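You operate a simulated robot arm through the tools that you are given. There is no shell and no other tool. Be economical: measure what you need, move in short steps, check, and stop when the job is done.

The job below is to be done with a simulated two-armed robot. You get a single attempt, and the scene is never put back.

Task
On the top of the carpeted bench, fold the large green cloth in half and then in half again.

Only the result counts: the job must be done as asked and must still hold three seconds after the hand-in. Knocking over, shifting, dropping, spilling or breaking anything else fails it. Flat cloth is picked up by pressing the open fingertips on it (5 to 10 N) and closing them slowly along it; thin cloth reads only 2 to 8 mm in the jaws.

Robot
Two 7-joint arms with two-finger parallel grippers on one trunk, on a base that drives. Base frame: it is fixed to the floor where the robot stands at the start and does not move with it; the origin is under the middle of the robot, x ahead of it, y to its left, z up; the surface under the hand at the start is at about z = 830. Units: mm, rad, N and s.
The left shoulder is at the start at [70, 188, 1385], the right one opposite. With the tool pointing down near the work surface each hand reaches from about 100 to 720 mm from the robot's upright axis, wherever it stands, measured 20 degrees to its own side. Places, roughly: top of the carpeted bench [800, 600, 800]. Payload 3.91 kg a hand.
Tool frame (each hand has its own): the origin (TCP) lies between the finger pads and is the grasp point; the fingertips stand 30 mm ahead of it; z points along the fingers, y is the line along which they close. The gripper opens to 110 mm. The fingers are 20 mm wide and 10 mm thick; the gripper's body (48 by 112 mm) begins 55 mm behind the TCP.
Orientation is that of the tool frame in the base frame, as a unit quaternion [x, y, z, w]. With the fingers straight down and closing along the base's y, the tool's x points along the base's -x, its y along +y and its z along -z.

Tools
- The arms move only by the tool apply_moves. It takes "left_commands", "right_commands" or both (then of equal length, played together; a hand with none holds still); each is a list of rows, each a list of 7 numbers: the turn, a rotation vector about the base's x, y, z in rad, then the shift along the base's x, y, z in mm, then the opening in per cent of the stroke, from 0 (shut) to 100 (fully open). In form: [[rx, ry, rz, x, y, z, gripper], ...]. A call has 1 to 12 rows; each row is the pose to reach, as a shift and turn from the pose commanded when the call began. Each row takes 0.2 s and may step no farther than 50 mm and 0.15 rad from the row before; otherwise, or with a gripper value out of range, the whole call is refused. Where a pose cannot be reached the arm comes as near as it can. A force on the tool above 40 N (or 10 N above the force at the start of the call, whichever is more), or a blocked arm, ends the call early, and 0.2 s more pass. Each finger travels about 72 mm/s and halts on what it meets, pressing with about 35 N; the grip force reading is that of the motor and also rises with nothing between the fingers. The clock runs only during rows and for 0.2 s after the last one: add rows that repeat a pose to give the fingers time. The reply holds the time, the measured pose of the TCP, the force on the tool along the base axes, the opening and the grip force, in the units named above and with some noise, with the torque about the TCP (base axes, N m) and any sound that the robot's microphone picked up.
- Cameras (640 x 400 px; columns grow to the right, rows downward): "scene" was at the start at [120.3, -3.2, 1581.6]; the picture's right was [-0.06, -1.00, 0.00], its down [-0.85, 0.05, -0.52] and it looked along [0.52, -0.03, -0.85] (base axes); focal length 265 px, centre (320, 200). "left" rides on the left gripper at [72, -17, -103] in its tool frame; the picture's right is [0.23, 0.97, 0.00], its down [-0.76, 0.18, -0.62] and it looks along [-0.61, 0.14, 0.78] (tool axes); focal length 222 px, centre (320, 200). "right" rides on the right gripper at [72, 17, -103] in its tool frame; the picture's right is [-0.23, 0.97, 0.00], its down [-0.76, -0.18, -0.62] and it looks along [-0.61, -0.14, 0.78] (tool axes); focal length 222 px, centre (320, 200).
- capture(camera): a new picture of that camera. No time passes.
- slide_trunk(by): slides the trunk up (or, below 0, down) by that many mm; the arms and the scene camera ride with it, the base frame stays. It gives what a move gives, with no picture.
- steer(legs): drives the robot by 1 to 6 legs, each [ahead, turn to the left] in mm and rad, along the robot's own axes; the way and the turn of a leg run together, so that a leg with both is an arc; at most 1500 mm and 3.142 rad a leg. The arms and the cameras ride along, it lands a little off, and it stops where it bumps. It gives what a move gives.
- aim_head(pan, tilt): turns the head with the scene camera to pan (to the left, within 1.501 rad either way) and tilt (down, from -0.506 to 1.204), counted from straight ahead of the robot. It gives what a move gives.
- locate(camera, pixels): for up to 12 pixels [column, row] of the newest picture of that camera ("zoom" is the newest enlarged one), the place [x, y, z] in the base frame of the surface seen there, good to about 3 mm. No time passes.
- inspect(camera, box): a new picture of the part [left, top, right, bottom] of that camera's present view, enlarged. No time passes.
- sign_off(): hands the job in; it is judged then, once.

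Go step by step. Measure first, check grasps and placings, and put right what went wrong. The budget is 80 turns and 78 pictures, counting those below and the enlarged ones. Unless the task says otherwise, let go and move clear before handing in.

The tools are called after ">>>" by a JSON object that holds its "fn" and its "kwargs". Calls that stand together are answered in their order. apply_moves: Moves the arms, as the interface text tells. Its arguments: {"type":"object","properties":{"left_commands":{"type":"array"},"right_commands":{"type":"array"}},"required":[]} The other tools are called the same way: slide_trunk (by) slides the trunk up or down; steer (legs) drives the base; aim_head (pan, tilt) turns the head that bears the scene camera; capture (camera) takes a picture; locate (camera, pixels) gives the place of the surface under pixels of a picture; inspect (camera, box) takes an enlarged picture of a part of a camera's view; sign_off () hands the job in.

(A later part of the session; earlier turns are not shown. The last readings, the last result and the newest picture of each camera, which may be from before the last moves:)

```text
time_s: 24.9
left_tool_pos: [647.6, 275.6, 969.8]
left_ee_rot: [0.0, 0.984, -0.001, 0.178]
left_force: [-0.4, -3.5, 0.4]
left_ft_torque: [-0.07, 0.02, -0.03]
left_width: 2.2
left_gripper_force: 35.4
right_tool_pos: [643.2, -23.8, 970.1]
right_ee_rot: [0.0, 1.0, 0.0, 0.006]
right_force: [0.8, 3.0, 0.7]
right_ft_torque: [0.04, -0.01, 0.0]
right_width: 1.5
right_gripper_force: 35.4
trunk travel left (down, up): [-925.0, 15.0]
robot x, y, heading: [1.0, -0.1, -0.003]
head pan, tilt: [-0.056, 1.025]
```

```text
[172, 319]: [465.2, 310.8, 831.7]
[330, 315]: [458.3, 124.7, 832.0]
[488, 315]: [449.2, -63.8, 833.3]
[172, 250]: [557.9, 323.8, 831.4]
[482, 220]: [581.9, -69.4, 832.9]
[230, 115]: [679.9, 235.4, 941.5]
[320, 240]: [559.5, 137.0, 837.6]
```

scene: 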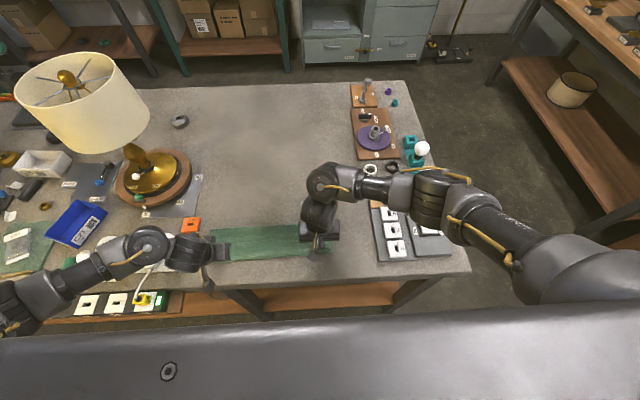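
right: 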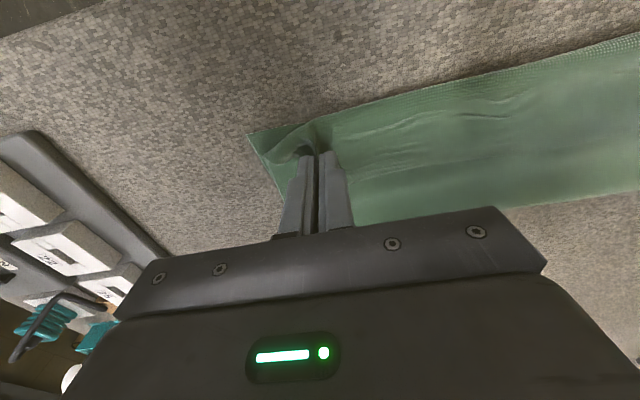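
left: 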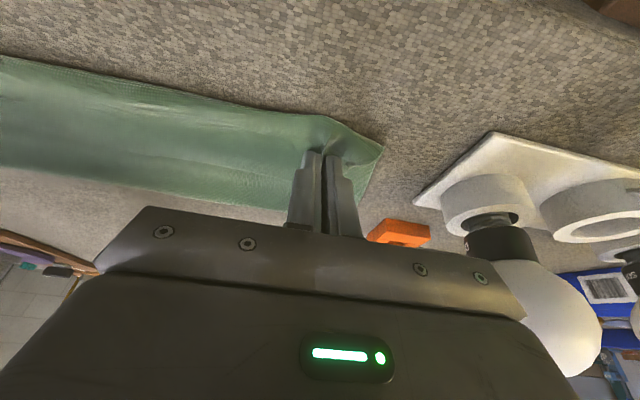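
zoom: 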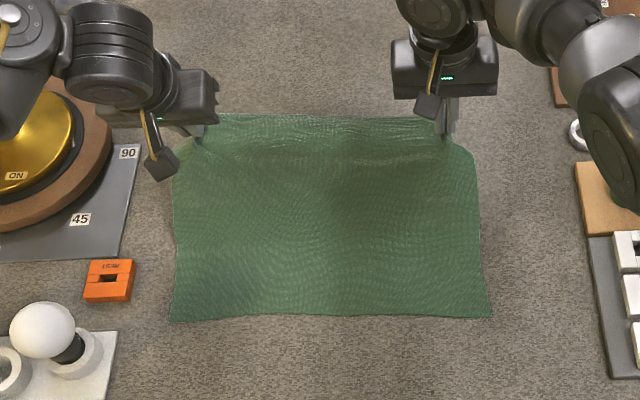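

The near edge now lies at x 465/458/449. The fold line should therefore be about x 602 (left) and 586 (right), and I'll sweep the arc over in one motion.

>>> {"fn": "apply_moves", "kwargs": {"left_commands": [[0, 0, 0, -26, -2, -8, 0], [0, 0, 0, -56, -2, -7, 0], [0, 0, 0, -86, -2, -11, 0], [0, 0, 0, -114, -2, -24, 0], [0, 0, 0, -138, -1, -45, 0], [0, 0, 0, -154, 0, -69, 0], [0, 0, 0, -165, 1, -88, 0], [0, 0, 0, -168, 1, -100, 0], [0, 0, 0, -168, 1, -100, 0]], "right_commands": [[0, 0, 0, -27, 2, -6, 0], [0, 0, 0, -57, 2, -5, 0], [0, 0, 0, -87, 2, -9, 0], [0, 0, 0, -115, 2, -22, 0], [0, 0, 0, -139, 1, -43, 0], [0, 0, 0, -155, 0, -67, 0], [0, 0, 0, -165, -1, -86, 0], [0, 0, 0, -168, -1, -98, 0], [0, 0, 0, -168, -1, -98, 0]]}}

>>> {"fn": "inspect", "kwargs": {"camera": "scene", "box": [150, 150, 390, 300]}}

>>> {"fn": "capture", "kwargs": {"camera": "right"}}

>>> {"fn": "capture", "kwargs": {"camera": "left"}}

```text
time_s: 26.9
left_tool_pos: [479.5, 277.2, 871.1]
left_ee_rot: [-0.001, 0.984, 0.001, 0.177]
left_force: [0.9, -4.7, 0.7]
left_ft_torque: [-0.12, 0.01, -0.03]
left_width: 1.9
left_gripper_force: 35.3
right_tool_pos: [478.3, -23.4, 872.9]
right_ee_rot: [0.0, 1.0, -0.001, 0.006]
right_force: [0.3, 4.0, -0.7]
right_ft_torque: [0.12, 0.01, -0.02]
right_width: 1.7
right_gripper_force: 35.4
trunk travel left (down, up): [-925.0, 15.0]
robot x, y, heading: [-0.8, 0.9, 0.001]
head pan, tilt: [-0.056, 1.025]
```

```text
2.67 times, centred on (270, 225) of scene
```

zoom: 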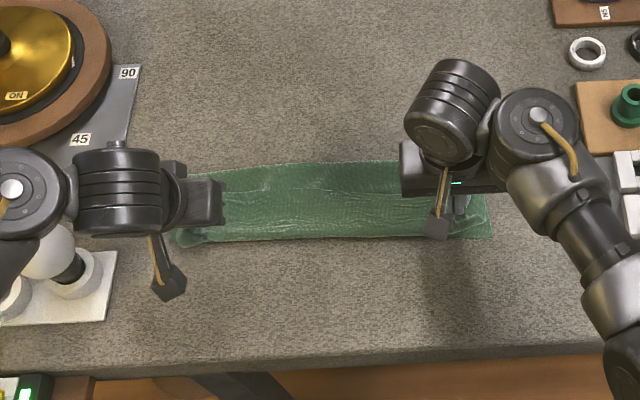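

```text
45 pictures are left
```

right: 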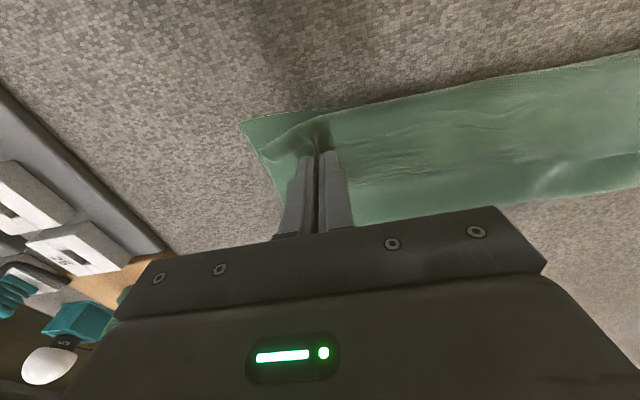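

```text
44 pictures are left
```

left: 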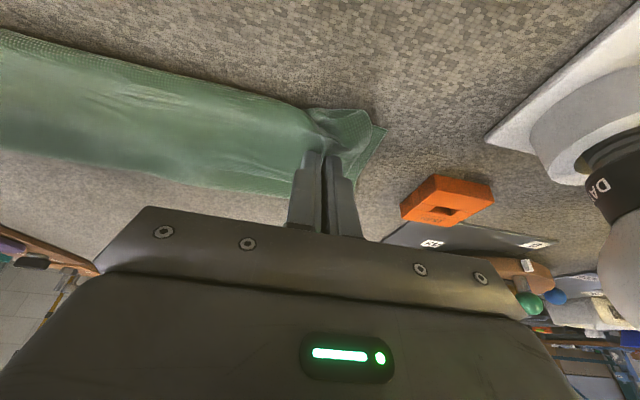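

>>> {"fn": "locate", "kwargs": {"camera": "zoom", "pixels": [[220, 168], [300, 164], [390, 160], [185, 240], [240, 240], [330, 237], [420, 234], [490, 236], [485, 195], [300, 190], [300, 215]]}}

>>> {"fn": "inspect", "kwargs": {"camera": "left", "box": [200, 60, 440, 210]}}

```text
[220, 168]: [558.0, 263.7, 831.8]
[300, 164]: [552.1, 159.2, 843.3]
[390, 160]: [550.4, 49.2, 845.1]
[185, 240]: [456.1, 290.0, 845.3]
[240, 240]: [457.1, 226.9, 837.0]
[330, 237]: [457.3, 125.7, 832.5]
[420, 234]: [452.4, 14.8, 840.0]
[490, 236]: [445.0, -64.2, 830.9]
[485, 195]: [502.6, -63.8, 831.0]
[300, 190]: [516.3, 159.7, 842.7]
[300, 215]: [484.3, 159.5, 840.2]
```

```text
2.67 times, centred on (320, 135) of left
```

zoom: 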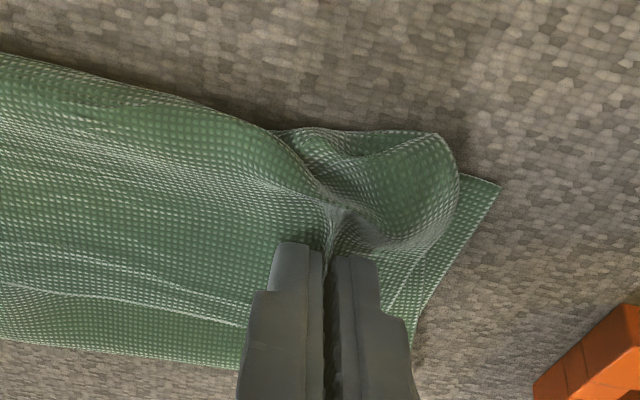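

The strip is still only about 100 mm wide, with the near edge at 457 and the crease at 555. The sweep began before the far part was laid flat, so slack folded in. Since I can't reach far enough to lay it flat, I'll unfold again, release, and fold the other way: pull the near edge taut towards the robot and fold near to far.

>>> {"fn": "apply_moves", "kwargs": {"left_commands": [[0, 0, 0, 10, 0, 30, 0], [0, 0, 0, 35, 0, 60, 0], [0, 0, 0, 70, 0, 75, 0], [0, 0, 0, 110, 0, 75, 0], [0, 0, 0, 140, 0, 60, 0], [0, 0, 0, 158, 0, 40, 0], [0, 0, 0, 164, 0, 20, 0], [0, 0, 0, 166, 0, 2, 0], [0, 0, 0, 166, 0, 2, 0], [0, 0, 0, 166, 0, 2, 10], [0, 0, 0, 166, 0, 2, 25], [0, 0, 0, 166, 0, 2, 25]], "right_commands": [[0, 0, 0, 10, 0, 30, 0], [0, 0, 0, 35, 0, 60, 0], [0, 0, 0, 70, 0, 75, 0], [0, 0, 0, 110, 0, 75, 0], [0, 0, 0, 135, 0, 60, 0], [0, 0, 0, 150, 0, 40, 0], [0, 0, 0, 156, 0, 20, 0], [0, 0, 0, 158, 0, 0, 0], [0, 0, 0, 158, 0, 0, 0], [0, 0, 0, 158, 0, 0, 10], [0, 0, 0, 158, 0, 0, 25], [0, 0, 0, 158, 0, 0, 25]]}}

>>> {"fn": "apply_moves", "kwargs": {"left_commands": [[0, 0, 0, 0, 0, 25, 25], [0, 0.1, 0, -40, 0, 60, 25], [0, 0.2, 0, -85, 0, 80, 30], [0, 0.3, 0, -130, 0, 80, 30], [0, 0.36, 0, -170, 0, 80, 40], [0, 0.36, 0, -170, 0, 80, 40]], "right_commands": [[0, 0, 0, 0, 0, 25, 25], [0, 0, 0, -40, 0, 60, 25], [0, 0, 0, -80, 0, 80, 30], [0, 0, 0, -120, 0, 80, 30], [0, 0, 0, -150, 0, 80, 40], [0, 0, 0, -150, 0, 80, 40]]}}

>>> {"fn": "inspect", "kwargs": {"camera": "scene", "box": [150, 130, 390, 280]}}

```text
time_s: 29.5
left_tool_pos: [646.1, 276.9, 872.5]
left_ee_rot: [0.0, 0.984, -0.001, 0.179]
left_force: [0.0, 0.1, -0.5]
left_ft_torque: [0.04, -0.02, 0.02]
left_width: 27.3
left_gripper_force: 0.2
right_tool_pos: [622.3, -25.6, 881.6]
right_ee_rot: [0.0, 1.0, 0.0, 0.004]
right_force: [0.0, -0.2, 0.2]
right_ft_torque: [0.0, 0.02, 0.02]
right_width: 27.7
right_gripper_force: 0.2
right hand out of reach, approached as far as the arm can: row 7, 8, 9, 10, 11, 12
trunk travel left (down, up): [-925.0, 15.0]
robot x, y, heading: [5.8, 0.5, 0.002]
head pan, tilt: [-0.056, 1.025]
```

```text
refused: row 2 steps farther than a row can; nothing moved
```

```text
2.67 times, centred on (270, 205) of scene
```

zoom: 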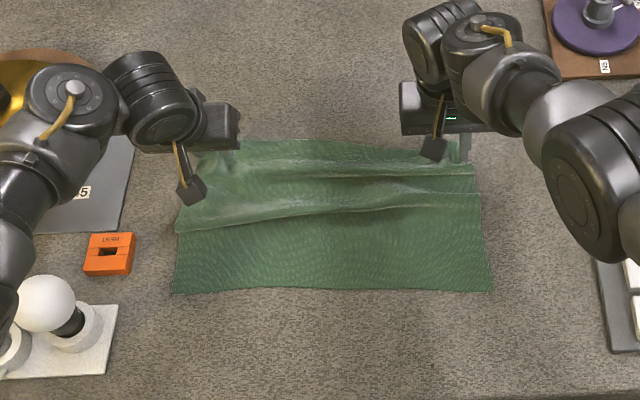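

Released and open. I'll lift both hands clear in smaller steps and come back over the near side.

>>> {"fn": "apply_moves", "kwargs": {"left_commands": [[0, 0, 0, 0, 0, 25, 25], [0, 0.1, 0, -25, 0, 55, 25], [0, 0.2, 0, -65, 0, 70, 30], [0, 0.3, 0, -110, 0, 75, 30], [0, 0.36, 0, -150, 0, 75, 40], [0, 0.36, 0, -190, 0, 75, 40], [0, 0.36, 0, -190, 0, 75, 40]], "right_commands": [[0, 0, 0, 0, 0, 25, 25], [0, 0, 0, -25, 0, 55, 25], [0, 0, 0, -60, 0, 70, 30], [0, 0, 0, -100, 0, 75, 30], [0, 0, 0, -140, 0, 75, 40], [0, 0, 0, -166, 0, 65, 40], [0, 0, 0, -166, 0, 65, 40]]}}

>>> {"fn": "capture", "kwargs": {"camera": "scene"}}

>>> {"fn": "inspect", "kwargs": {"camera": "scene", "box": [150, 130, 390, 280]}}

```text
time_s: 30.7
left_tool_pos: [516.7, 274.5, 947.9]
left_ee_rot: [-0.012, 1.0, -0.006, 0.025]
left_force: [6.8, -16.7, -9.2]
left_ft_torque: [2.15, 0.16, 1.6]
left_width: 44.0
left_gripper_force: 0.1
right_tool_pos: [512.8, -34.6, 963.8]
right_ee_rot: [0.005, 1.0, -0.005, 0.015]
right_force: [0.3, 0.3, -0.3]
right_ft_torque: [-0.04, -0.02, 0.0]
right_width: 44.0
right_gripper_force: 0.0
trunk travel left (down, up): [-925.0, 15.0]
robot x, y, heading: [-1.8, -2.1, -0.004]
head pan, tilt: [-0.056, 1.025]
stopped in row 5 (left hand): the force on the tool passed its limit at 195 N (the readings are from after the stop); the commanded pose is now the measured one
```

```text
41 pictures are left
```

scene: 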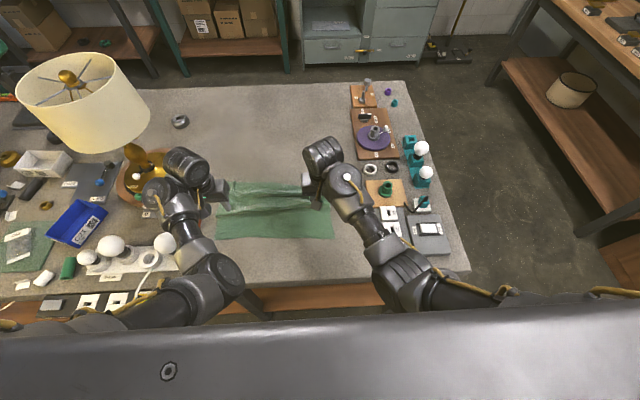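

```text
2.67 times, centred on (270, 205) of scene
```

zoom: 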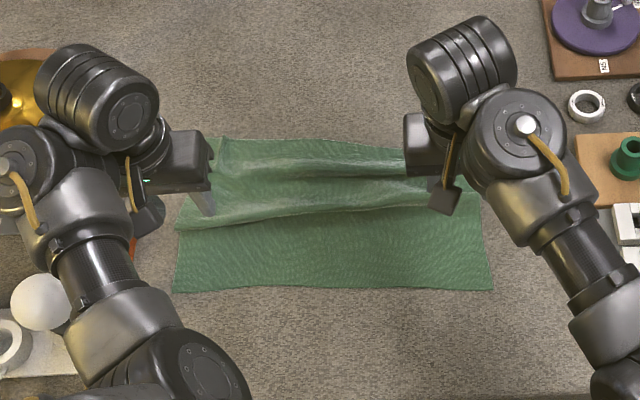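

The left arm stopped on a force spike after swinging its elbow inward, and it still reads about 17 N. I'll find out what it is touching before moving.

>>> {"fn": "capture", "kwargs": {"camera": "left"}}

>>> {"fn": "inspect", "kwargs": {"camera": "scene", "box": [60, 130, 260, 300]}}

>>> {"fn": "locate", "kwargs": {"camera": "scene", "pixels": [[163, 238], [165, 247], [112, 243], [190, 240], [185, 215], [220, 270], [170, 190], [190, 165], [160, 190]]}}

```text
39 pictures are left
```

left: 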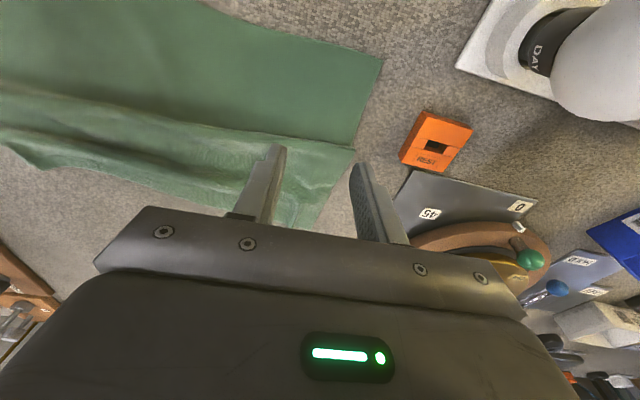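

```text
2.35 times, centred on (160, 215) of scene
```

zoom: 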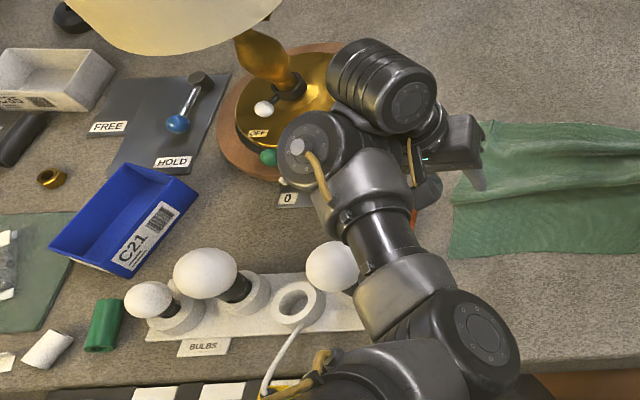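

```text
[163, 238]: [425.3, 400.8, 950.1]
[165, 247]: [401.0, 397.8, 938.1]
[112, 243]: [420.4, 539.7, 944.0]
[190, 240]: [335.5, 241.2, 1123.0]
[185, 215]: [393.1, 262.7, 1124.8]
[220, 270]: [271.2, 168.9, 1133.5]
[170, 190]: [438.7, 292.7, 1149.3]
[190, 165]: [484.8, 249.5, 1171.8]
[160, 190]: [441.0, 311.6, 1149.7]
```

Nothing looks displaced: the bulb at (163,238) reads as before and the lamp is untouched, so the spike probably came from the elbow flip. I'll re-read the forces with a small lift.

>>> {"fn": "apply_moves", "kwargs": {"left_commands": [[0, 0, 0, 0, 0, 5, 40], [0, 0, 0, 0, 0, 10, 40], [0, 0, 0, 0, 0, 10, 40]]}}

>>> {"fn": "inspect", "kwargs": {"camera": "scene", "box": [150, 130, 390, 280]}}

```text
time_s: 31.0
left_tool_pos: [522.0, 274.9, 947.3]
left_ee_rot: [-0.015, 1.0, -0.005, 0.024]
left_force: [6.6, -9.5, -10.9]
left_ft_torque: [1.15, -0.05, 0.8]
left_width: 44.1
left_gripper_force: 0.0
right_tool_pos: [516.4, -35.0, 961.8]
right_ee_rot: [0.006, 1.0, -0.006, 0.013]
right_force: [-0.2, 0.6, -0.6]
right_ft_torque: [0.04, 0.01, -0.02]
right_width: 43.7
right_gripper_force: 0.0
trunk travel left (down, up): [-925.0, 15.0]
robot x, y, heading: [1.4, -0.2, 0.0]
head pan, tilt: [-0.056, 1.025]
stopped in row 1 (left hand): the force on the tool passed its limit at 53 N (the readings are from after the stop); the commanded pose is now the measured one
```

```text
2.67 times, centred on (270, 205) of scene
```

zoom: 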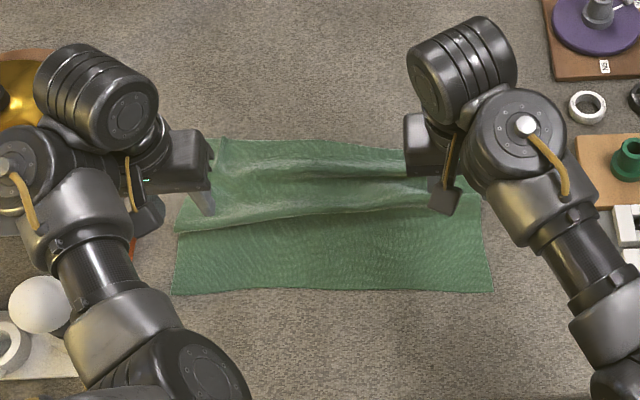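

The left gripper's camera arm at about (450,258,1050) seems to be jammed against its own forearm after the flip. I'll extend the left hand forward to free it.

>>> {"fn": "apply_moves", "kwargs": {"left_commands": [[0, 0, 0, 15, 0, 0, 40], [0, 0, 0, 35, 0, 0, 40], [0, 0, 0, 60, 0, 0, 40], [0, 0, 0, 60, 0, 0, 40]]}}

>>> {"fn": "inspect", "kwargs": {"camera": "scene", "box": [60, 130, 260, 300]}}

```text
time_s: 32.0
left_tool_pos: [580.6, 272.3, 948.9]
left_ee_rot: [-0.013, 1.0, -0.006, 0.023]
left_force: [0.5, 1.4, 0.7]
left_ft_torque: [0.0, 0.01, 0.01]
left_width: 44.2
left_gripper_force: 0.1
right_tool_pos: [515.2, -34.7, 962.4]
right_ee_rot: [0.006, 1.0, -0.005, 0.014]
right_force: [0.1, 0.0, 0.0]
right_ft_torque: [0.04, 0.01, 0.02]
right_width: 44.0
right_gripper_force: 0.0
trunk travel left (down, up): [-925.0, 15.0]
robot x, y, heading: [0.7, -0.9, 0.002]
head pan, tilt: [-0.056, 1.025]
```

```text
2.35 times, centred on (160, 215) of scene
```

zoom: 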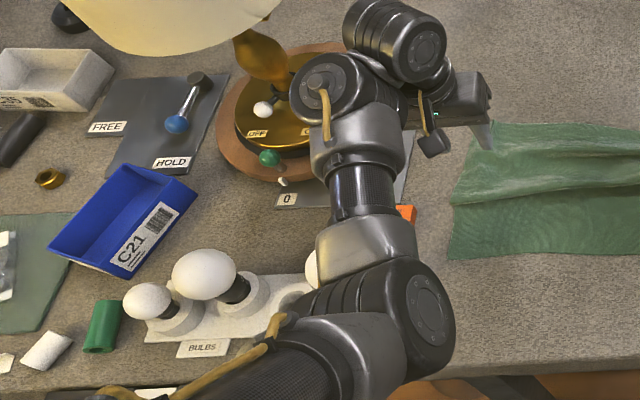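

The left hand is free and reads zero force. The cloth sits off to the robot's left, so both arms work at awkward angles. Turning the base left about 0.2 rad would put both hands near their good direction, so I'll raise both hands and bring the left one inward before turning.

>>> {"fn": "apply_moves", "kwargs": {"left_commands": [[0, 0, 0, 0, -10, 30, 40], [0, 0, 0, 0, -35, 60, 40], [0, 0, 0, 0, -65, 90, 40], [0, 0, 0, -10, -95, 110, 40], [0, 0, 0, -20, -115, 120, 40], [0, 0, 0, -20, -115, 120, 40]], "right_commands": [[0, 0, 0, 0, -10, 20, 40], [0, 0, 0, 0, -25, 50, 40], [0, 0, 0, 0, -45, 75, 40], [0, 0, 0, 0, -65, 90, 40], [0, 0, 0, 0, -75, 100, 40], [0, 0, 0, 0, -75, 100, 40]]}}

>>> {"fn": "capture", "kwargs": {"camera": "scene"}}

```text
time_s: 32.6
left_tool_pos: [580.7, 240.4, 1004.2]
left_ee_rot: [-0.019, 0.999, -0.007, 0.03]
left_force: [6.4, -13.9, -11.3]
left_ft_torque: [1.84, -0.23, 1.31]
left_width: 44.0
left_gripper_force: 0.1
left hand out of reach, approached as far as the arm can: row 3
right_tool_pos: [515.7, -58.6, 1004.1]
right_ee_rot: [0.005, 1.0, -0.004, 0.015]
right_force: [0.5, -0.8, 0.1]
right_ft_torque: [0.0, 0.05, -0.01]
right_width: 43.9
right_gripper_force: 0.1
right hand out of reach, approached as far as the arm can: row 2, 3
trunk travel left (down, up): [-925.0, 15.0]
robot x, y, heading: [-4.9, -1.3, -0.0]
head pan, tilt: [-0.056, 1.025]
stopped in row 3 (left hand): the force on the tool passed its limit at 108 N (the readings are from after the stop); the commanded pose is now the measured one
```

```text
35 pictures are left
```

scene: 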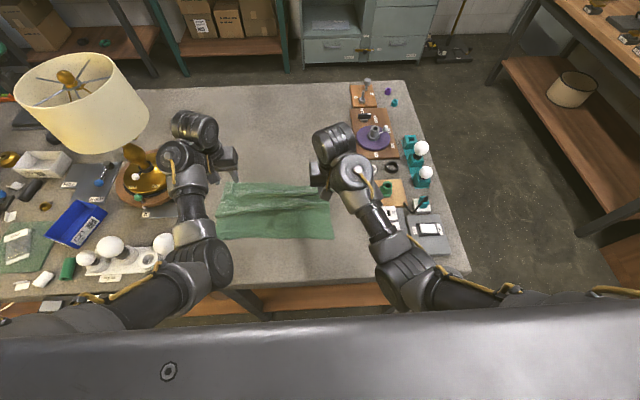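

Lifting jams the left hand on its own forearm again while the elbow is low. I'll stretch the left hand out at low height where it was free, then turn the base left 0.2 rad.

>>> {"fn": "apply_moves", "kwargs": {"left_commands": [[0, 0, 0, 10, 0, -20, 40], [0, 0, 0, 25, -10, -40, 40], [0, 0, 0, 45, -25, -60, 40], [0, 0, 0, 60, -40, -70, 40], [0, 0, 0, 60, -40, -70, 40]]}}

>>> {"fn": "steer", "kwargs": {"legs": [[0, 0.2]]}}

>>> {"fn": "capture", "kwargs": {"camera": "scene"}}

```text
time_s: 33.8
left_tool_pos: [641.5, 202.2, 933.6]
left_ee_rot: [-0.017, 0.999, -0.008, 0.029]
left_force: [-0.7, 1.3, -0.2]
left_ft_torque: [-0.01, -0.04, -0.01]
left_width: 43.9
left_gripper_force: 0.1
right_tool_pos: [514.5, -57.7, 1004.0]
right_ee_rot: [0.005, 1.0, -0.005, 0.015]
right_force: [-0.9, -0.1, 0.3]
right_ft_torque: [-0.01, -0.02, -0.01]
right_width: 44.3
right_gripper_force: 0.0
trunk travel left (down, up): [-925.0, 15.0]
robot x, y, heading: [-1.2, 0.9, 0.002]
head pan, tilt: [-0.056, 1.025]
```

```text
time_s: 34.9
left_tool_pos: [589.0, 324.9, 933.0]
left_ee_rot: [-0.116, 0.993, -0.004, 0.03]
left_force: [0.4, 0.9, -0.1]
left_ft_torque: [-0.01, 0.03, 0.02]
left_width: 44.1
left_gripper_force: 0.1
right_tool_pos: [517.5, 46.2, 1004.5]
right_ee_rot: [-0.094, 0.995, -0.003, 0.015]
right_force: [0.1, 0.3, -0.2]
right_ft_torque: [-0.01, 0.0, 0.04]
right_width: 44.0
right_gripper_force: 0.0
trunk travel left (down, up): [-925.0, 15.0]
robot x, y, heading: [-0.2, 1.0, 0.2]
head pan, tilt: [-0.056, 1.025]
```

```text
34 pictures are left
```

scene: 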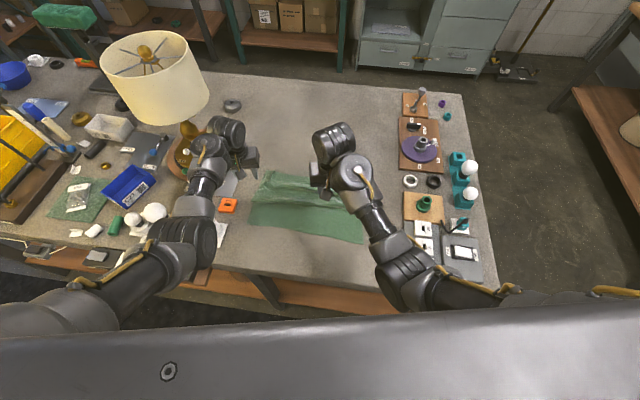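

Turned to heading 0.2 with nothing touched. I'll measure the near edge and test bringing both hands over the near corners.

>>> {"fn": "locate", "kwargs": {"camera": "scene", "pixels": [[251, 229], [300, 237], [340, 241], [361, 242], [268, 172], [300, 180], [255, 210], [365, 220], [190, 100], [208, 95], [200, 115]]}}

>>> {"fn": "apply_moves", "kwargs": {"left_commands": [[0, 0, 0, -20, -10, 0, 40], [0, 0, 0, -40, -20, 0, 40], [0, 0, 0, -60, -30, 0, 40], [0, 0, 0, -80, -40, 0, 40], [0, 0, 0, -80, -40, 0, 40]], "right_commands": [[0, 0, 0, -10, -20, -10, 40], [0, 0, 0, -20, -40, -30, 40], [0, 0, 0, -30, -55, -50, 40], [0, 0, 0, -40, -70, -70, 40], [0, 0, 0, -40, -70, -70, 40]]}}

>>> {"fn": "capture", "kwargs": {"camera": "scene"}}

```text
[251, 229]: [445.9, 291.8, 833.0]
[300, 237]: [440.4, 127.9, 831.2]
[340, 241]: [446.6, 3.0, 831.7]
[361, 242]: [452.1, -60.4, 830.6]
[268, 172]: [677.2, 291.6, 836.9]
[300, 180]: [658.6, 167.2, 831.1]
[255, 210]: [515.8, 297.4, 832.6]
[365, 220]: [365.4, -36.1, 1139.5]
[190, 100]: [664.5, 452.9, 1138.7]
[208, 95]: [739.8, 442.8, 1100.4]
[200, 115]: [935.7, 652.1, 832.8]
```

```text
time_s: 36.1
left_tool_pos: [510.2, 286.7, 933.2]
left_ee_rot: [-0.116, 0.993, -0.004, 0.029]
left_force: [0.6, -0.4, 0.1]
left_ft_torque: [-0.02, 0.01, -0.02]
left_width: 43.9
left_gripper_force: 0.1
right_tool_pos: [476.3, -24.7, 932.3]
right_ee_rot: [-0.094, 0.995, -0.003, 0.015]
right_force: [-0.1, -1.0, -0.3]
right_ft_torque: [-0.04, 0.04, -0.05]
right_width: 43.9
right_gripper_force: 0.0
trunk travel left (down, up): [-925.0, 15.0]
robot x, y, heading: [-0.6, -5.1, 0.196]
head pan, tilt: [-0.056, 1.025]
```

```text
33 pictures are left
```

scene: 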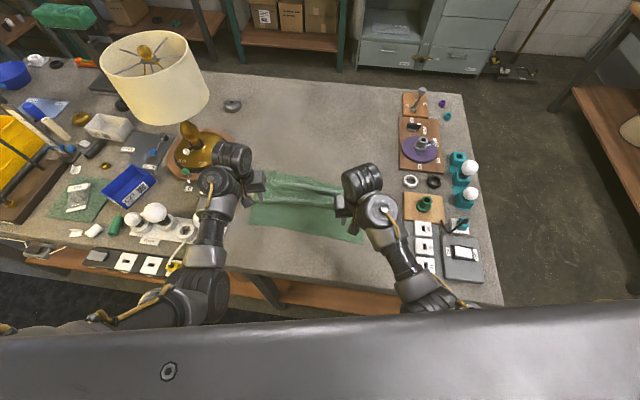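

Both hands moved freely with no force. Near corners are at about (446,297) and (452,−60), so I'll lower the hands to just above the cloth about 28 mm inside them.

>>> {"fn": "apply_moves", "kwargs": {"left_commands": [[0, 0, 0, -15, -8, -15, 40], [0, 0, 0, -28, -16, -35, 40], [0, 0, 0, -36, -22, -55, 40], [0, 0, 0, -36, -22, -62, 40], [0, 0, 0, -36, -22, -62, 40]], "right_commands": [[0, 0, 0, 0, 0, -15, 40], [0, 0, 0, 0, 0, -35, 40], [0, 0, 0, 2, 0, -55, 40], [0, 0, 0, 2, 0, -62, 40], [0, 0, 0, 2, 0, -62, 40]]}}

>>> {"fn": "capture", "kwargs": {"camera": "left"}}

>>> {"fn": "capture", "kwargs": {"camera": "right"}}

```text
time_s: 37.3
left_tool_pos: [472.6, 262.7, 873.5]
left_ee_rot: [-0.116, 0.993, -0.003, 0.029]
left_force: [0.3, -0.8, 0.2]
left_ft_torque: [0.02, -0.01, -0.02]
left_width: 44.0
left_gripper_force: 0.0
right_tool_pos: [478.2, -23.2, 871.7]
right_ee_rot: [-0.095, 0.995, -0.002, 0.016]
right_force: [0.0, 0.1, 0.2]
right_ft_torque: [0.02, 0.0, -0.03]
right_width: 44.2
right_gripper_force: 0.1
trunk travel left (down, up): [-925.0, 15.0]
robot x, y, heading: [-2.5, 0.2, 0.2]
head pan, tilt: [-0.056, 1.025]
```

```text
32 pictures are left
```

left: 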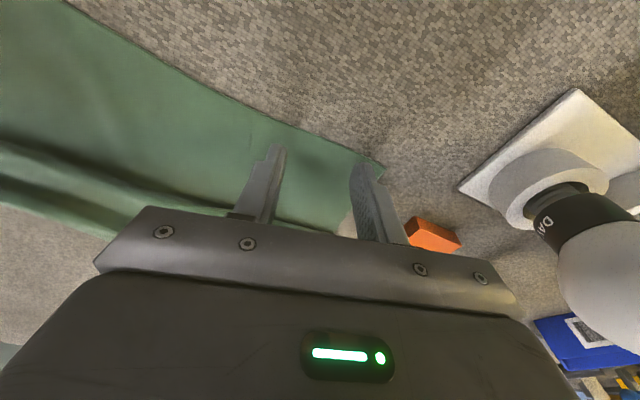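

```text
31 pictures are left
```

right: 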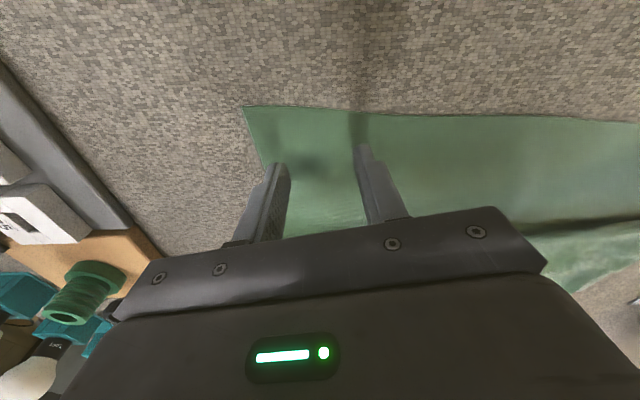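

The left outer finger is very near the corner at (382,163). I'll measure the corners relative to the fingers.

>>> {"fn": "locate", "kwargs": {"camera": "left", "pixels": [[380, 166], [300, 130], [200, 92], [335, 230], [356, 168], [277, 150]]}}

>>> {"fn": "locate", "kwargs": {"camera": "right", "pixels": [[246, 109], [360, 113], [500, 118], [263, 165], [280, 170], [362, 150]]}}

```text
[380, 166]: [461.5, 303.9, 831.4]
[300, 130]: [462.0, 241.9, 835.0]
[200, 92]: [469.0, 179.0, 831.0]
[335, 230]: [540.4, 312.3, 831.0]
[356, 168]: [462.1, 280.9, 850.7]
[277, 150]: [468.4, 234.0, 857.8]
```

```text
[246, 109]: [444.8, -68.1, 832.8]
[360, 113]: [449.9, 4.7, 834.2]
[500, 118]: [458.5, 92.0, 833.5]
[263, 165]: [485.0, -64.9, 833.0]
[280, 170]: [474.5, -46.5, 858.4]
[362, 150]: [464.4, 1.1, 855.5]
```

Left near edge is x≈462 and the right is 445, so I'll shift the left hand to (490,268), the right to (474,−25), and lower both to first contact.

>>> {"fn": "apply_moves", "kwargs": {"left_commands": [[0, 0, 0, 18, 6, 0, 40], [0, 0, 0, 18, 6, -7, 40], [0, 0, 0, 18, 6, -11, 40], [0, 0, 0, 18, 6, -13, 40], [0, 0, 0, 18, 6, -13, 40]], "right_commands": [[0, 0, 0, -4, -2, 0, 40], [0, 0, 0, -4, -2, -6, 40], [0, 0, 0, -4, -2, -10, 40], [0, 0, 0, -4, -2, -11.5, 40], [0, 0, 0, -4, -2, -11.5, 40]]}}

```text
time_s: 38.5
left_tool_pos: [490.3, 267.6, 862.3]
left_ee_rot: [-0.116, 0.993, -0.004, 0.033]
left_force: [1.2, 1.9, 28.4]
left_ft_torque: [0.75, 0.35, -0.05]
left_width: 44.3
left_gripper_force: 0.3
right_tool_pos: [472.6, -25.3, 862.5]
right_ee_rot: [-0.094, 0.995, -0.004, 0.016]
right_force: [0.1, -0.4, 0.3]
right_ft_torque: [-0.03, -0.02, -0.02]
right_width: 44.3
right_gripper_force: 0.2
trunk travel left (down, up): [-925.0, 15.0]
robot x, y, heading: [1.6, 0.8, 0.198]
head pan, tilt: [-0.056, 1.025]
```

Left presses 28 N, which is too much, and the right is not in contact. I'll ease the left up, lower the right slightly, then read again.

>>> {"fn": "apply_moves", "kwargs": {"left_commands": [[0, 0, 0, 0, 0, 1.2, 40], [0, 0, 0, 0, 0, 1.2, 40]], "right_commands": [[0, 0, 0, 0, 0, -1.5, 40], [0, 0, 0, 0, 0, -1.5, 40]]}}

```text
time_s: 39.1
left_tool_pos: [489.7, 266.8, 861.3]
left_ee_rot: [-0.117, 0.993, -0.004, 0.032]
left_force: [8.1, 2.3, 20.3]
left_ft_torque: [0.58, -0.01, -0.26]
left_width: 43.5
left_gripper_force: 0.0
right_tool_pos: [474.1, -25.4, 861.8]
right_ee_rot: [-0.094, 0.995, -0.002, 0.017]
right_force: [-5.9, -1.0, 17.3]
right_ft_torque: [0.37, 0.36, 0.14]
right_width: 43.5
right_gripper_force: 0.1
trunk travel left (down, up): [-925.0, 15.0]
robot x, y, heading: [2.0, -1.0, 0.197]
head pan, tilt: [-0.056, 1.025]
```

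Now left reads 20 N and right 17 N. I'll ease both up half a millimetre and close slowly.

>>> {"fn": "apply_moves", "kwargs": {"left_commands": [[0, 0, 0, 0, 0, 0.8, 40], [0, 0, 0, 0, 0, 0.8, 36], [0, 0, 0, 0, 0, 0.8, 32], [0, 0, 0, 0, 0, 0.8, 28], [0, 0, 0, 0, 0, 0.8, 24], [0, 0, 0, 0, 0, 0.8, 20], [0, 0, 0, 0, 0, 0.8, 16], [0, 0, 0, 0, 0, 0.8, 12], [0, 0, 0, 0, 0, 0.8, 8], [0, 0, 0, 0, 0, 0.8, 4], [0, 0, 0, 0, 0, 0.8, 0], [0, 0, 0, 0, 0, 0.8, 0]], "right_commands": [[0, 0, 0, 0, 0, 0.5, 40], [0, 0, 0, 0, 0, 0.5, 36], [0, 0, 0, 0, 0, 0.5, 32], [0, 0, 0, 0, 0, 0.5, 28], [0, 0, 0, 0, 0, 0.5, 24], [0, 0, 0, 0, 0, 0.5, 20], [0, 0, 0, 0, 0, 0.5, 16], [0, 0, 0, 0, 0, 0.5, 12], [0, 0, 0, 0, 0, 0.5, 8], [0, 0, 0, 0, 0, 0.5, 4], [0, 0, 0, 0, 0, 0.5, 0], [0, 0, 0, 0, 0, 0.5, 0]]}}

>>> {"fn": "capture", "kwargs": {"camera": "left"}}

>>> {"fn": "capture", "kwargs": {"camera": "right"}}

```text
time_s: 41.7
left_tool_pos: [488.5, 269.9, 861.6]
left_ee_rot: [-0.118, 0.993, -0.006, 0.031]
left_force: [-1.8, 3.7, 11.0]
left_ft_torque: [0.09, 0.17, -0.02]
left_width: 0.0
left_gripper_force: 34.8
right_tool_pos: [471.9, -24.5, 862.1]
right_ee_rot: [-0.093, 0.995, -0.003, 0.016]
right_force: [-1.1, 2.4, 13.6]
right_ft_torque: [0.09, 0.15, 0.04]
right_width: 2.2
right_gripper_force: 35.1
trunk travel left (down, up): [-925.0, 15.0]
robot x, y, heading: [1.0, -0.8, 0.2]
head pan, tilt: [-0.056, 1.025]
```

```text
30 pictures are left
```

left: 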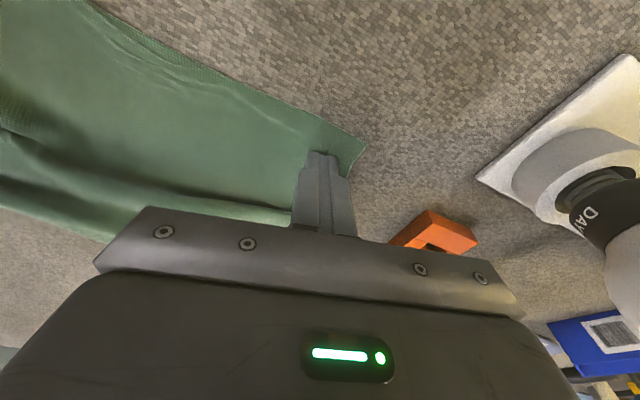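

```text
29 pictures are left
```

right: 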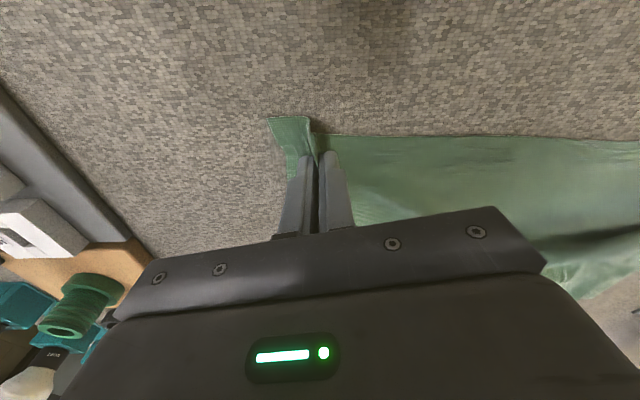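

The right grip holds at 2.2 mm, but the left closed on nothing because its outer finger took all the load. I'll reopen the left with a small roll correction and press again.

>>> {"fn": "apply_moves", "kwargs": {"left_commands": [[0.018, 0, 0, 2, -2, 6, 0], [0.018, 0, 0, 2, -2, 6, 20], [0.018, 0, 0, 2, -2, 6, 40], [0.018, 0, 0, 2, -2, 3, 40], [0.018, 0, 0, 2, -2, 0.5, 40], [0.018, 0, 0, 2, -2, 0, 40], [0.018, 0, 0, 2, -2, 0, 40]]}}

>>> {"fn": "capture", "kwargs": {"camera": "left"}}

```text
time_s: 43.3
left_tool_pos: [491.4, 266.9, 862.2]
left_ee_rot: [-0.116, 0.993, 0.004, 0.032]
left_force: [0.8, 0.8, 1.7]
left_ft_torque: [0.05, -0.02, -0.01]
left_width: 43.7
left_gripper_force: 0.2
right_tool_pos: [473.4, -24.2, 862.1]
right_ee_rot: [-0.094, 0.995, -0.003, 0.016]
right_force: [-5.6, 1.5, 19.6]
right_ft_torque: [0.1, 0.37, -0.03]
right_width: 2.2
right_gripper_force: 34.8
trunk travel left (down, up): [-925.0, 15.0]
robot x, y, heading: [-0.2, -0.3, 0.192]
head pan, tilt: [-0.056, 1.025]
```

```text
28 pictures are left
```

left: 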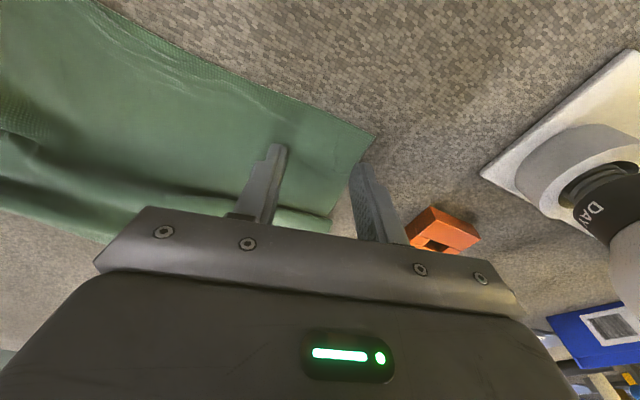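

The outer finger sits right at the cloth's side edge. I'll lift, shift the left hand 12 mm inward, press down, then close.

>>> {"fn": "apply_moves", "kwargs": {"left_commands": [[0, 0, 0, 0, -6, 4, 40], [0, 0, 0, -3, -13, 4, 40], [0, 0, 0, -3, -13, 0, 40], [0, 0, 0, -3, -13, -0.8, 40], [0, 0, 0, -3, -13, -0.8, 40]]}}

```text
time_s: 44.5
left_tool_pos: [487.7, 255.6, 860.9]
left_ee_rot: [-0.117, 0.993, 0.004, 0.032]
left_force: [-5.0, 0.3, 10.3]
left_ft_torque: [0.2, 0.19, 0.0]
left_width: 44.3
left_gripper_force: 0.7
right_tool_pos: [473.7, -23.8, 861.1]
right_ee_rot: [-0.094, 0.995, -0.003, 0.017]
right_force: [-1.7, 1.7, 14.8]
right_ft_torque: [0.12, 0.18, -0.02]
right_width: 2.0
right_gripper_force: 34.8
trunk travel left (down, up): [-925.0, 15.0]
robot x, y, heading: [0.1, 1.2, 0.201]
head pan, tilt: [-0.056, 1.025]
```

>>> {"fn": "apply_moves", "kwargs": {"left_commands": [[0, 0, 0, 0, 0, 0, 36], [0, 0, 0, 0, 0, 0, 32], [0, 0, 0, 0, 0, 0, 28], [0, 0, 0, 0, 0, 0, 24], [0, 0, 0, 0, 0, 0, 20], [0, 0, 0, 0, 0, 0, 16], [0, 0, 0, 0, 0, 0, 12], [0, 0, 0, 0, 0, 0, 8], [0, 0, 0, 0, 0, 0, 4], [0, 0, 0, 0, 0, 0, 0], [0, 0, 0, 0, 0, 0, 0]]}}

>>> {"fn": "capture", "kwargs": {"camera": "left"}}

```text
time_s: 46.9
left_tool_pos: [488.3, 254.6, 860.6]
left_ee_rot: [-0.117, 0.993, 0.004, 0.032]
left_force: [-1.2, 2.4, 17.8]
left_ft_torque: [0.15, 0.14, -0.01]
left_width: 2.2
left_gripper_force: 35.0
right_tool_pos: [473.5, -25.5, 862.3]
right_ee_rot: [-0.094, 0.995, -0.002, 0.017]
right_force: [-0.2, 4.0, 12.0]
right_ft_torque: [0.11, 0.14, 0.0]
right_width: 2.0
right_gripper_force: 35.0
trunk travel left (down, up): [-925.0, 15.0]
robot x, y, heading: [1.9, 0.4, 0.201]
head pan, tilt: [-0.056, 1.025]
```

```text
27 pictures are left
```

left: 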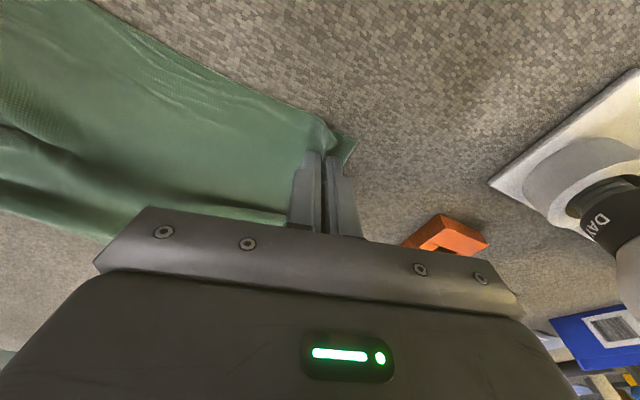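

Both grips now read 2 mm. I'll lift slightly and pull the near edge towards the robot to take out the ridges, watching the forces.

>>> {"fn": "apply_moves", "kwargs": {"left_commands": [[0, 0, 0, 0, 0, 8, 0], [0, 0, 0, -12, 2, 10, 0], [0, 0, 0, -24, 4, 10, 0], [0, 0, 0, -36, 6, 10, 0], [0, 0, 0, -46, 8, 10, 0], [0, 0, 0, -46, 8, 10, 0]], "right_commands": [[0, 0, 0, 0, 0, 8, 0], [0, 0, 0, -12, -2, 10, 0], [0, 0, 0, -24, -4, 10, 0], [0, 0, 0, -36, -6, 10, 0], [0, 0, 0, -46, -8, 10, 0], [0, 0, 0, -46, -8, 10, 0]]}}

>>> {"fn": "inspect", "kwargs": {"camera": "scene", "box": [190, 140, 430, 290]}}

```text
time_s: 48.3
left_tool_pos: [444.9, 262.1, 868.4]
left_ee_rot: [-0.116, 0.993, 0.003, 0.031]
left_force: [-0.3, -16.5, 0.5]
left_ft_torque: [-0.54, 0.03, 0.06]
left_width: 2.3
left_gripper_force: 34.8
right_tool_pos: [427.3, -33.2, 870.0]
right_ee_rot: [-0.096, 0.995, -0.002, 0.015]
right_force: [-0.2, 17.8, -0.4]
right_ft_torque: [0.51, -0.05, 0.11]
right_width: 2.4
right_gripper_force: 34.8
trunk travel left (down, up): [-925.0, 15.0]
robot x, y, heading: [-1.0, -1.8, 0.201]
head pan, tilt: [-0.056, 1.025]
```

```text
2.67 times, centred on (310, 215) of scene
```

zoom: 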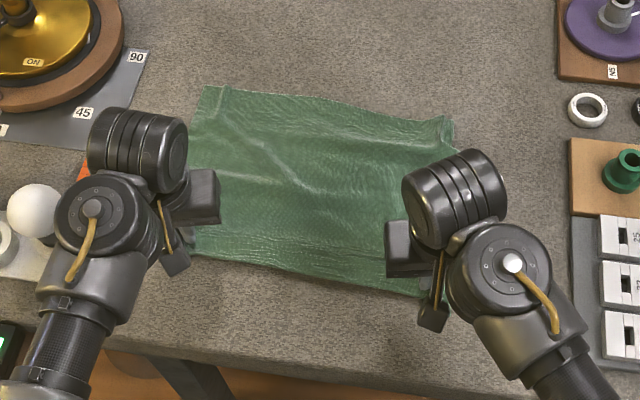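

The cloth is nearly flat again, though the sideways tension of 17 N is a bit high. I'll measure the far edge.

>>> {"fn": "locate", "kwargs": {"camera": "zoom", "pixels": [[205, 88], [290, 96], [380, 112], [450, 117], [455, 140], [195, 240], [210, 258], [300, 275], [415, 296], [250, 160], [320, 195]]}}

```text
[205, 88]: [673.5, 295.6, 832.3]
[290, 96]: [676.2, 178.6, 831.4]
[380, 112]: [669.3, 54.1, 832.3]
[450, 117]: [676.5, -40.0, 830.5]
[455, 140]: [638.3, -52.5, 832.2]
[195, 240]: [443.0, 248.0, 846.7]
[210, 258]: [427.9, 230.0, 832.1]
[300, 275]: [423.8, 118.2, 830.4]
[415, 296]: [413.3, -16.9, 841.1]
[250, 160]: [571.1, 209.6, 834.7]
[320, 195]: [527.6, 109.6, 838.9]
```

Far edge lies straight at x≈674 and the near edge at 423 (left) and 400 (right). I'll pull the left another 24 mm to square it up and ease the sideways tension.

>>> {"fn": "apply_moves", "kwargs": {"left_commands": [[0, 0, 0, -6, -3, 0, 0], [0, 0, 0, -12, -4, 0, 0], [0, 0, 0, -18, -4, 0, 0], [0, 0, 0, -25, -4, 0, 0], [0, 0, 0, -25, -4, 0, 0]], "right_commands": [[0, 0, 0, -1, 4, 0, 0], [0, 0, 0, -2, 7, 0, 0], [0, 0, 0, -4, 8, 0, 0], [0, 0, 0, -6, 8, 0, 0], [0, 0, 0, -6, 8, 0, 0]]}}

>>> {"fn": "inspect", "kwargs": {"camera": "scene", "box": [190, 140, 430, 290]}}

```text
time_s: 49.5
left_tool_pos: [419.3, 256.4, 868.9]
left_ee_rot: [-0.117, 0.993, 0.005, 0.03]
left_force: [0.3, -3.5, 0.5]
left_ft_torque: [-0.06, 0.0, 0.0]
left_width: 1.9
left_gripper_force: 35.0
right_tool_pos: [422.1, -25.0, 869.9]
right_ee_rot: [-0.094, 0.995, -0.003, 0.014]
right_force: [-1.0, 3.1, 0.1]
right_ft_torque: [0.11, 0.05, 0.01]
right_width: 2.2
right_gripper_force: 34.9
trunk travel left (down, up): [-925.0, 15.0]
robot x, y, heading: [-0.1, 1.9, 0.201]
head pan, tilt: [-0.056, 1.025]
```

```text
2.67 times, centred on (310, 215) of scene
```

zoom: 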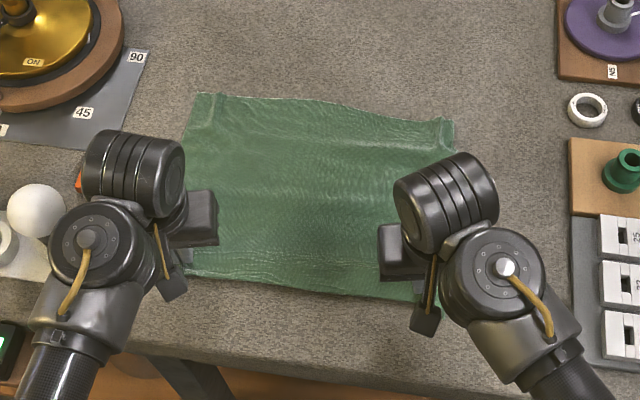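

The cloth is flat now, with only small residual marks. One measurement of the edges to set the fold targets.

>>> {"fn": "locate", "kwargs": {"camera": "zoom", "pixels": [[198, 95], [240, 98], [300, 101], [380, 115], [430, 121], [452, 118], [186, 135], [454, 150], [200, 276], [300, 290], [400, 300]]}}

```text
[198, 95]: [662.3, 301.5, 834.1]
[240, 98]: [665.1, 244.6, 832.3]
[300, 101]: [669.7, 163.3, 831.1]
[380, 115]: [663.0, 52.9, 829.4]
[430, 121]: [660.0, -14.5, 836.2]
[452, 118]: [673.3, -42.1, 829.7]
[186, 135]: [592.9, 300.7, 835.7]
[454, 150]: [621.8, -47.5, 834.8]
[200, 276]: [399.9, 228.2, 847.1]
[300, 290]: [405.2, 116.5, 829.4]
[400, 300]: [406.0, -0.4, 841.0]
```

The fold line is about x=533, so the hands should land near x=638. I'll carry the near edge over in a low arc (about 65 mm high) to avoid the arm jamming. First half now.

>>> {"fn": "apply_moves", "kwargs": {"left_commands": [[0, 0, 0, 4, 0, 25, 0], [0, 0, 0, 22, 0, 45, 0], [0, 0, 0, 48, 0, 57, 0], [0, 0, 0, 80, 0, 62, 0], [0, 0, 0, 112, 0, 62, 0], [0, 0, 0, 140, 0, 60, 0], [0, 0, 0, 140, 0, 60, 0]], "right_commands": [[0, 0, 0, 4, 0, 25, 0], [0, 0, 0, 22, 0, 45, 0], [0, 0, 0, 48, 0, 57, 0], [0, 0, 0, 80, 0, 62, 0], [0, 0, 0, 112, 0, 62, 0], [0, 0, 0, 138, 0, 60, 0], [0, 0, 0, 138, 0, 60, 0]]}}

>>> {"fn": "inspect", "kwargs": {"camera": "scene", "box": [190, 140, 430, 290]}}

```text
time_s: 51.1
left_tool_pos: [558.5, 257.6, 929.6]
left_ee_rot: [-0.116, 0.993, 0.004, 0.031]
left_force: [0.2, -3.6, 0.6]
left_ft_torque: [-0.15, -0.01, -0.04]
left_width: 2.1
left_gripper_force: 34.7
right_tool_pos: [559.5, -24.9, 929.4]
right_ee_rot: [-0.094, 0.995, -0.003, 0.016]
right_force: [0.2, 3.7, -0.4]
right_ft_torque: [0.13, -0.02, 0.07]
right_width: 2.3
right_gripper_force: 35.1
trunk travel left (down, up): [-925.0, 15.0]
robot x, y, heading: [4.1, -0.5, 0.199]
head pan, tilt: [-0.056, 1.025]
```

```text
2.67 times, centred on (310, 215) of scene
```

zoom: 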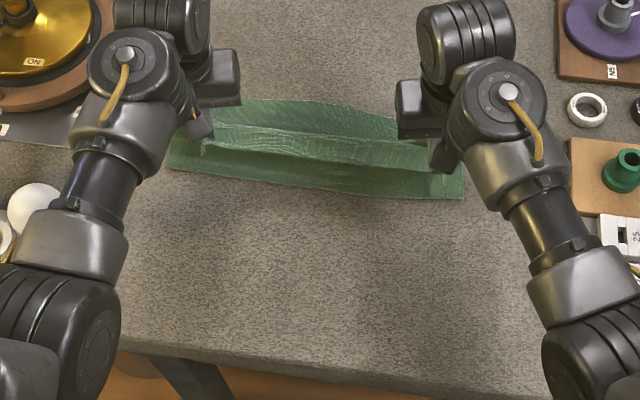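

The fold is forming cleanly with the crease near zoom row 195. I'll continue outward and down to the far edge.

>>> {"fn": "apply_moves", "kwargs": {"left_commands": [[0, -0.06, 0, 20, 0, -8, 0], [0, -0.12, 0, 38, 0, -20, 0], [0, -0.18, 0, 54, 0, -36, 0], [0, -0.22, 0, 65, 0, -50, 0], [0, -0.22, 0, 71, 0, -58, 0], [0, -0.22, 0, 71, 0, -58, 0]], "right_commands": [[0, 0, 0, 20, 0, -8, 0], [0, 0, 0, 40, 0, -20, 0], [0, 0, 0, 57, 0, -36, 0], [0, 0, 0, 70, 0, -50, 0], [0, 0, 0, 77, 0, -58, 0], [0, 0, 0, 77, 0, -58, 0]]}}

>>> {"fn": "inspect", "kwargs": {"camera": "scene", "box": [190, 120, 430, 270]}}

>>> {"fn": "capture", "kwargs": {"camera": "left"}}

>>> {"fn": "capture", "kwargs": {"camera": "right"}}

```text
time_s: 52.5
left_tool_pos: [630.5, 257.6, 872.5]
left_ee_rot: [-0.116, 0.983, -0.008, 0.139]
left_force: [0.0, -2.6, -0.8]
left_ft_torque: [-0.11, 0.01, -0.04]
left_width: 2.1
left_gripper_force: 35.0
right_tool_pos: [637.3, -25.4, 871.7]
right_ee_rot: [-0.093, 0.995, -0.003, 0.015]
right_force: [-0.5, 3.8, -0.8]
right_ft_torque: [0.09, 0.01, 0.03]
right_width: 2.2
right_gripper_force: 35.3
trunk travel left (down, up): [-925.0, 15.0]
robot x, y, heading: [0.1, -2.2, 0.204]
head pan, tilt: [-0.056, 1.025]
```

```text
2.67 times, centred on (310, 195) of scene
```

zoom: 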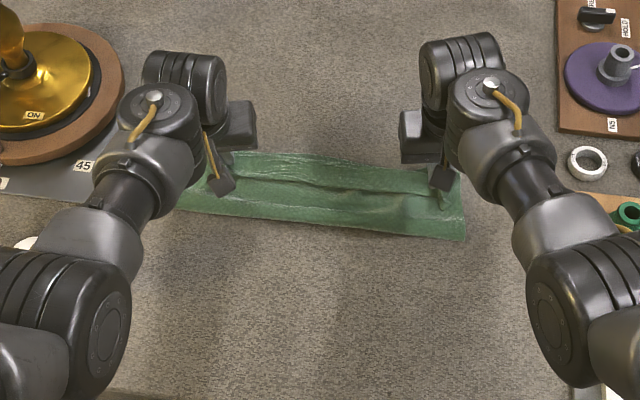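

```text
22 pictures are left
```

left: 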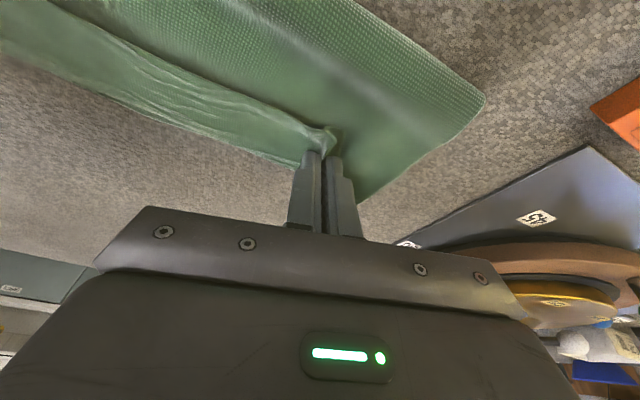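

```text
21 pictures are left
```

right: 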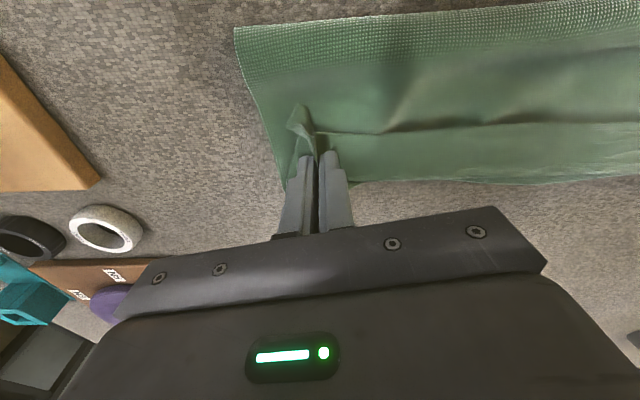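

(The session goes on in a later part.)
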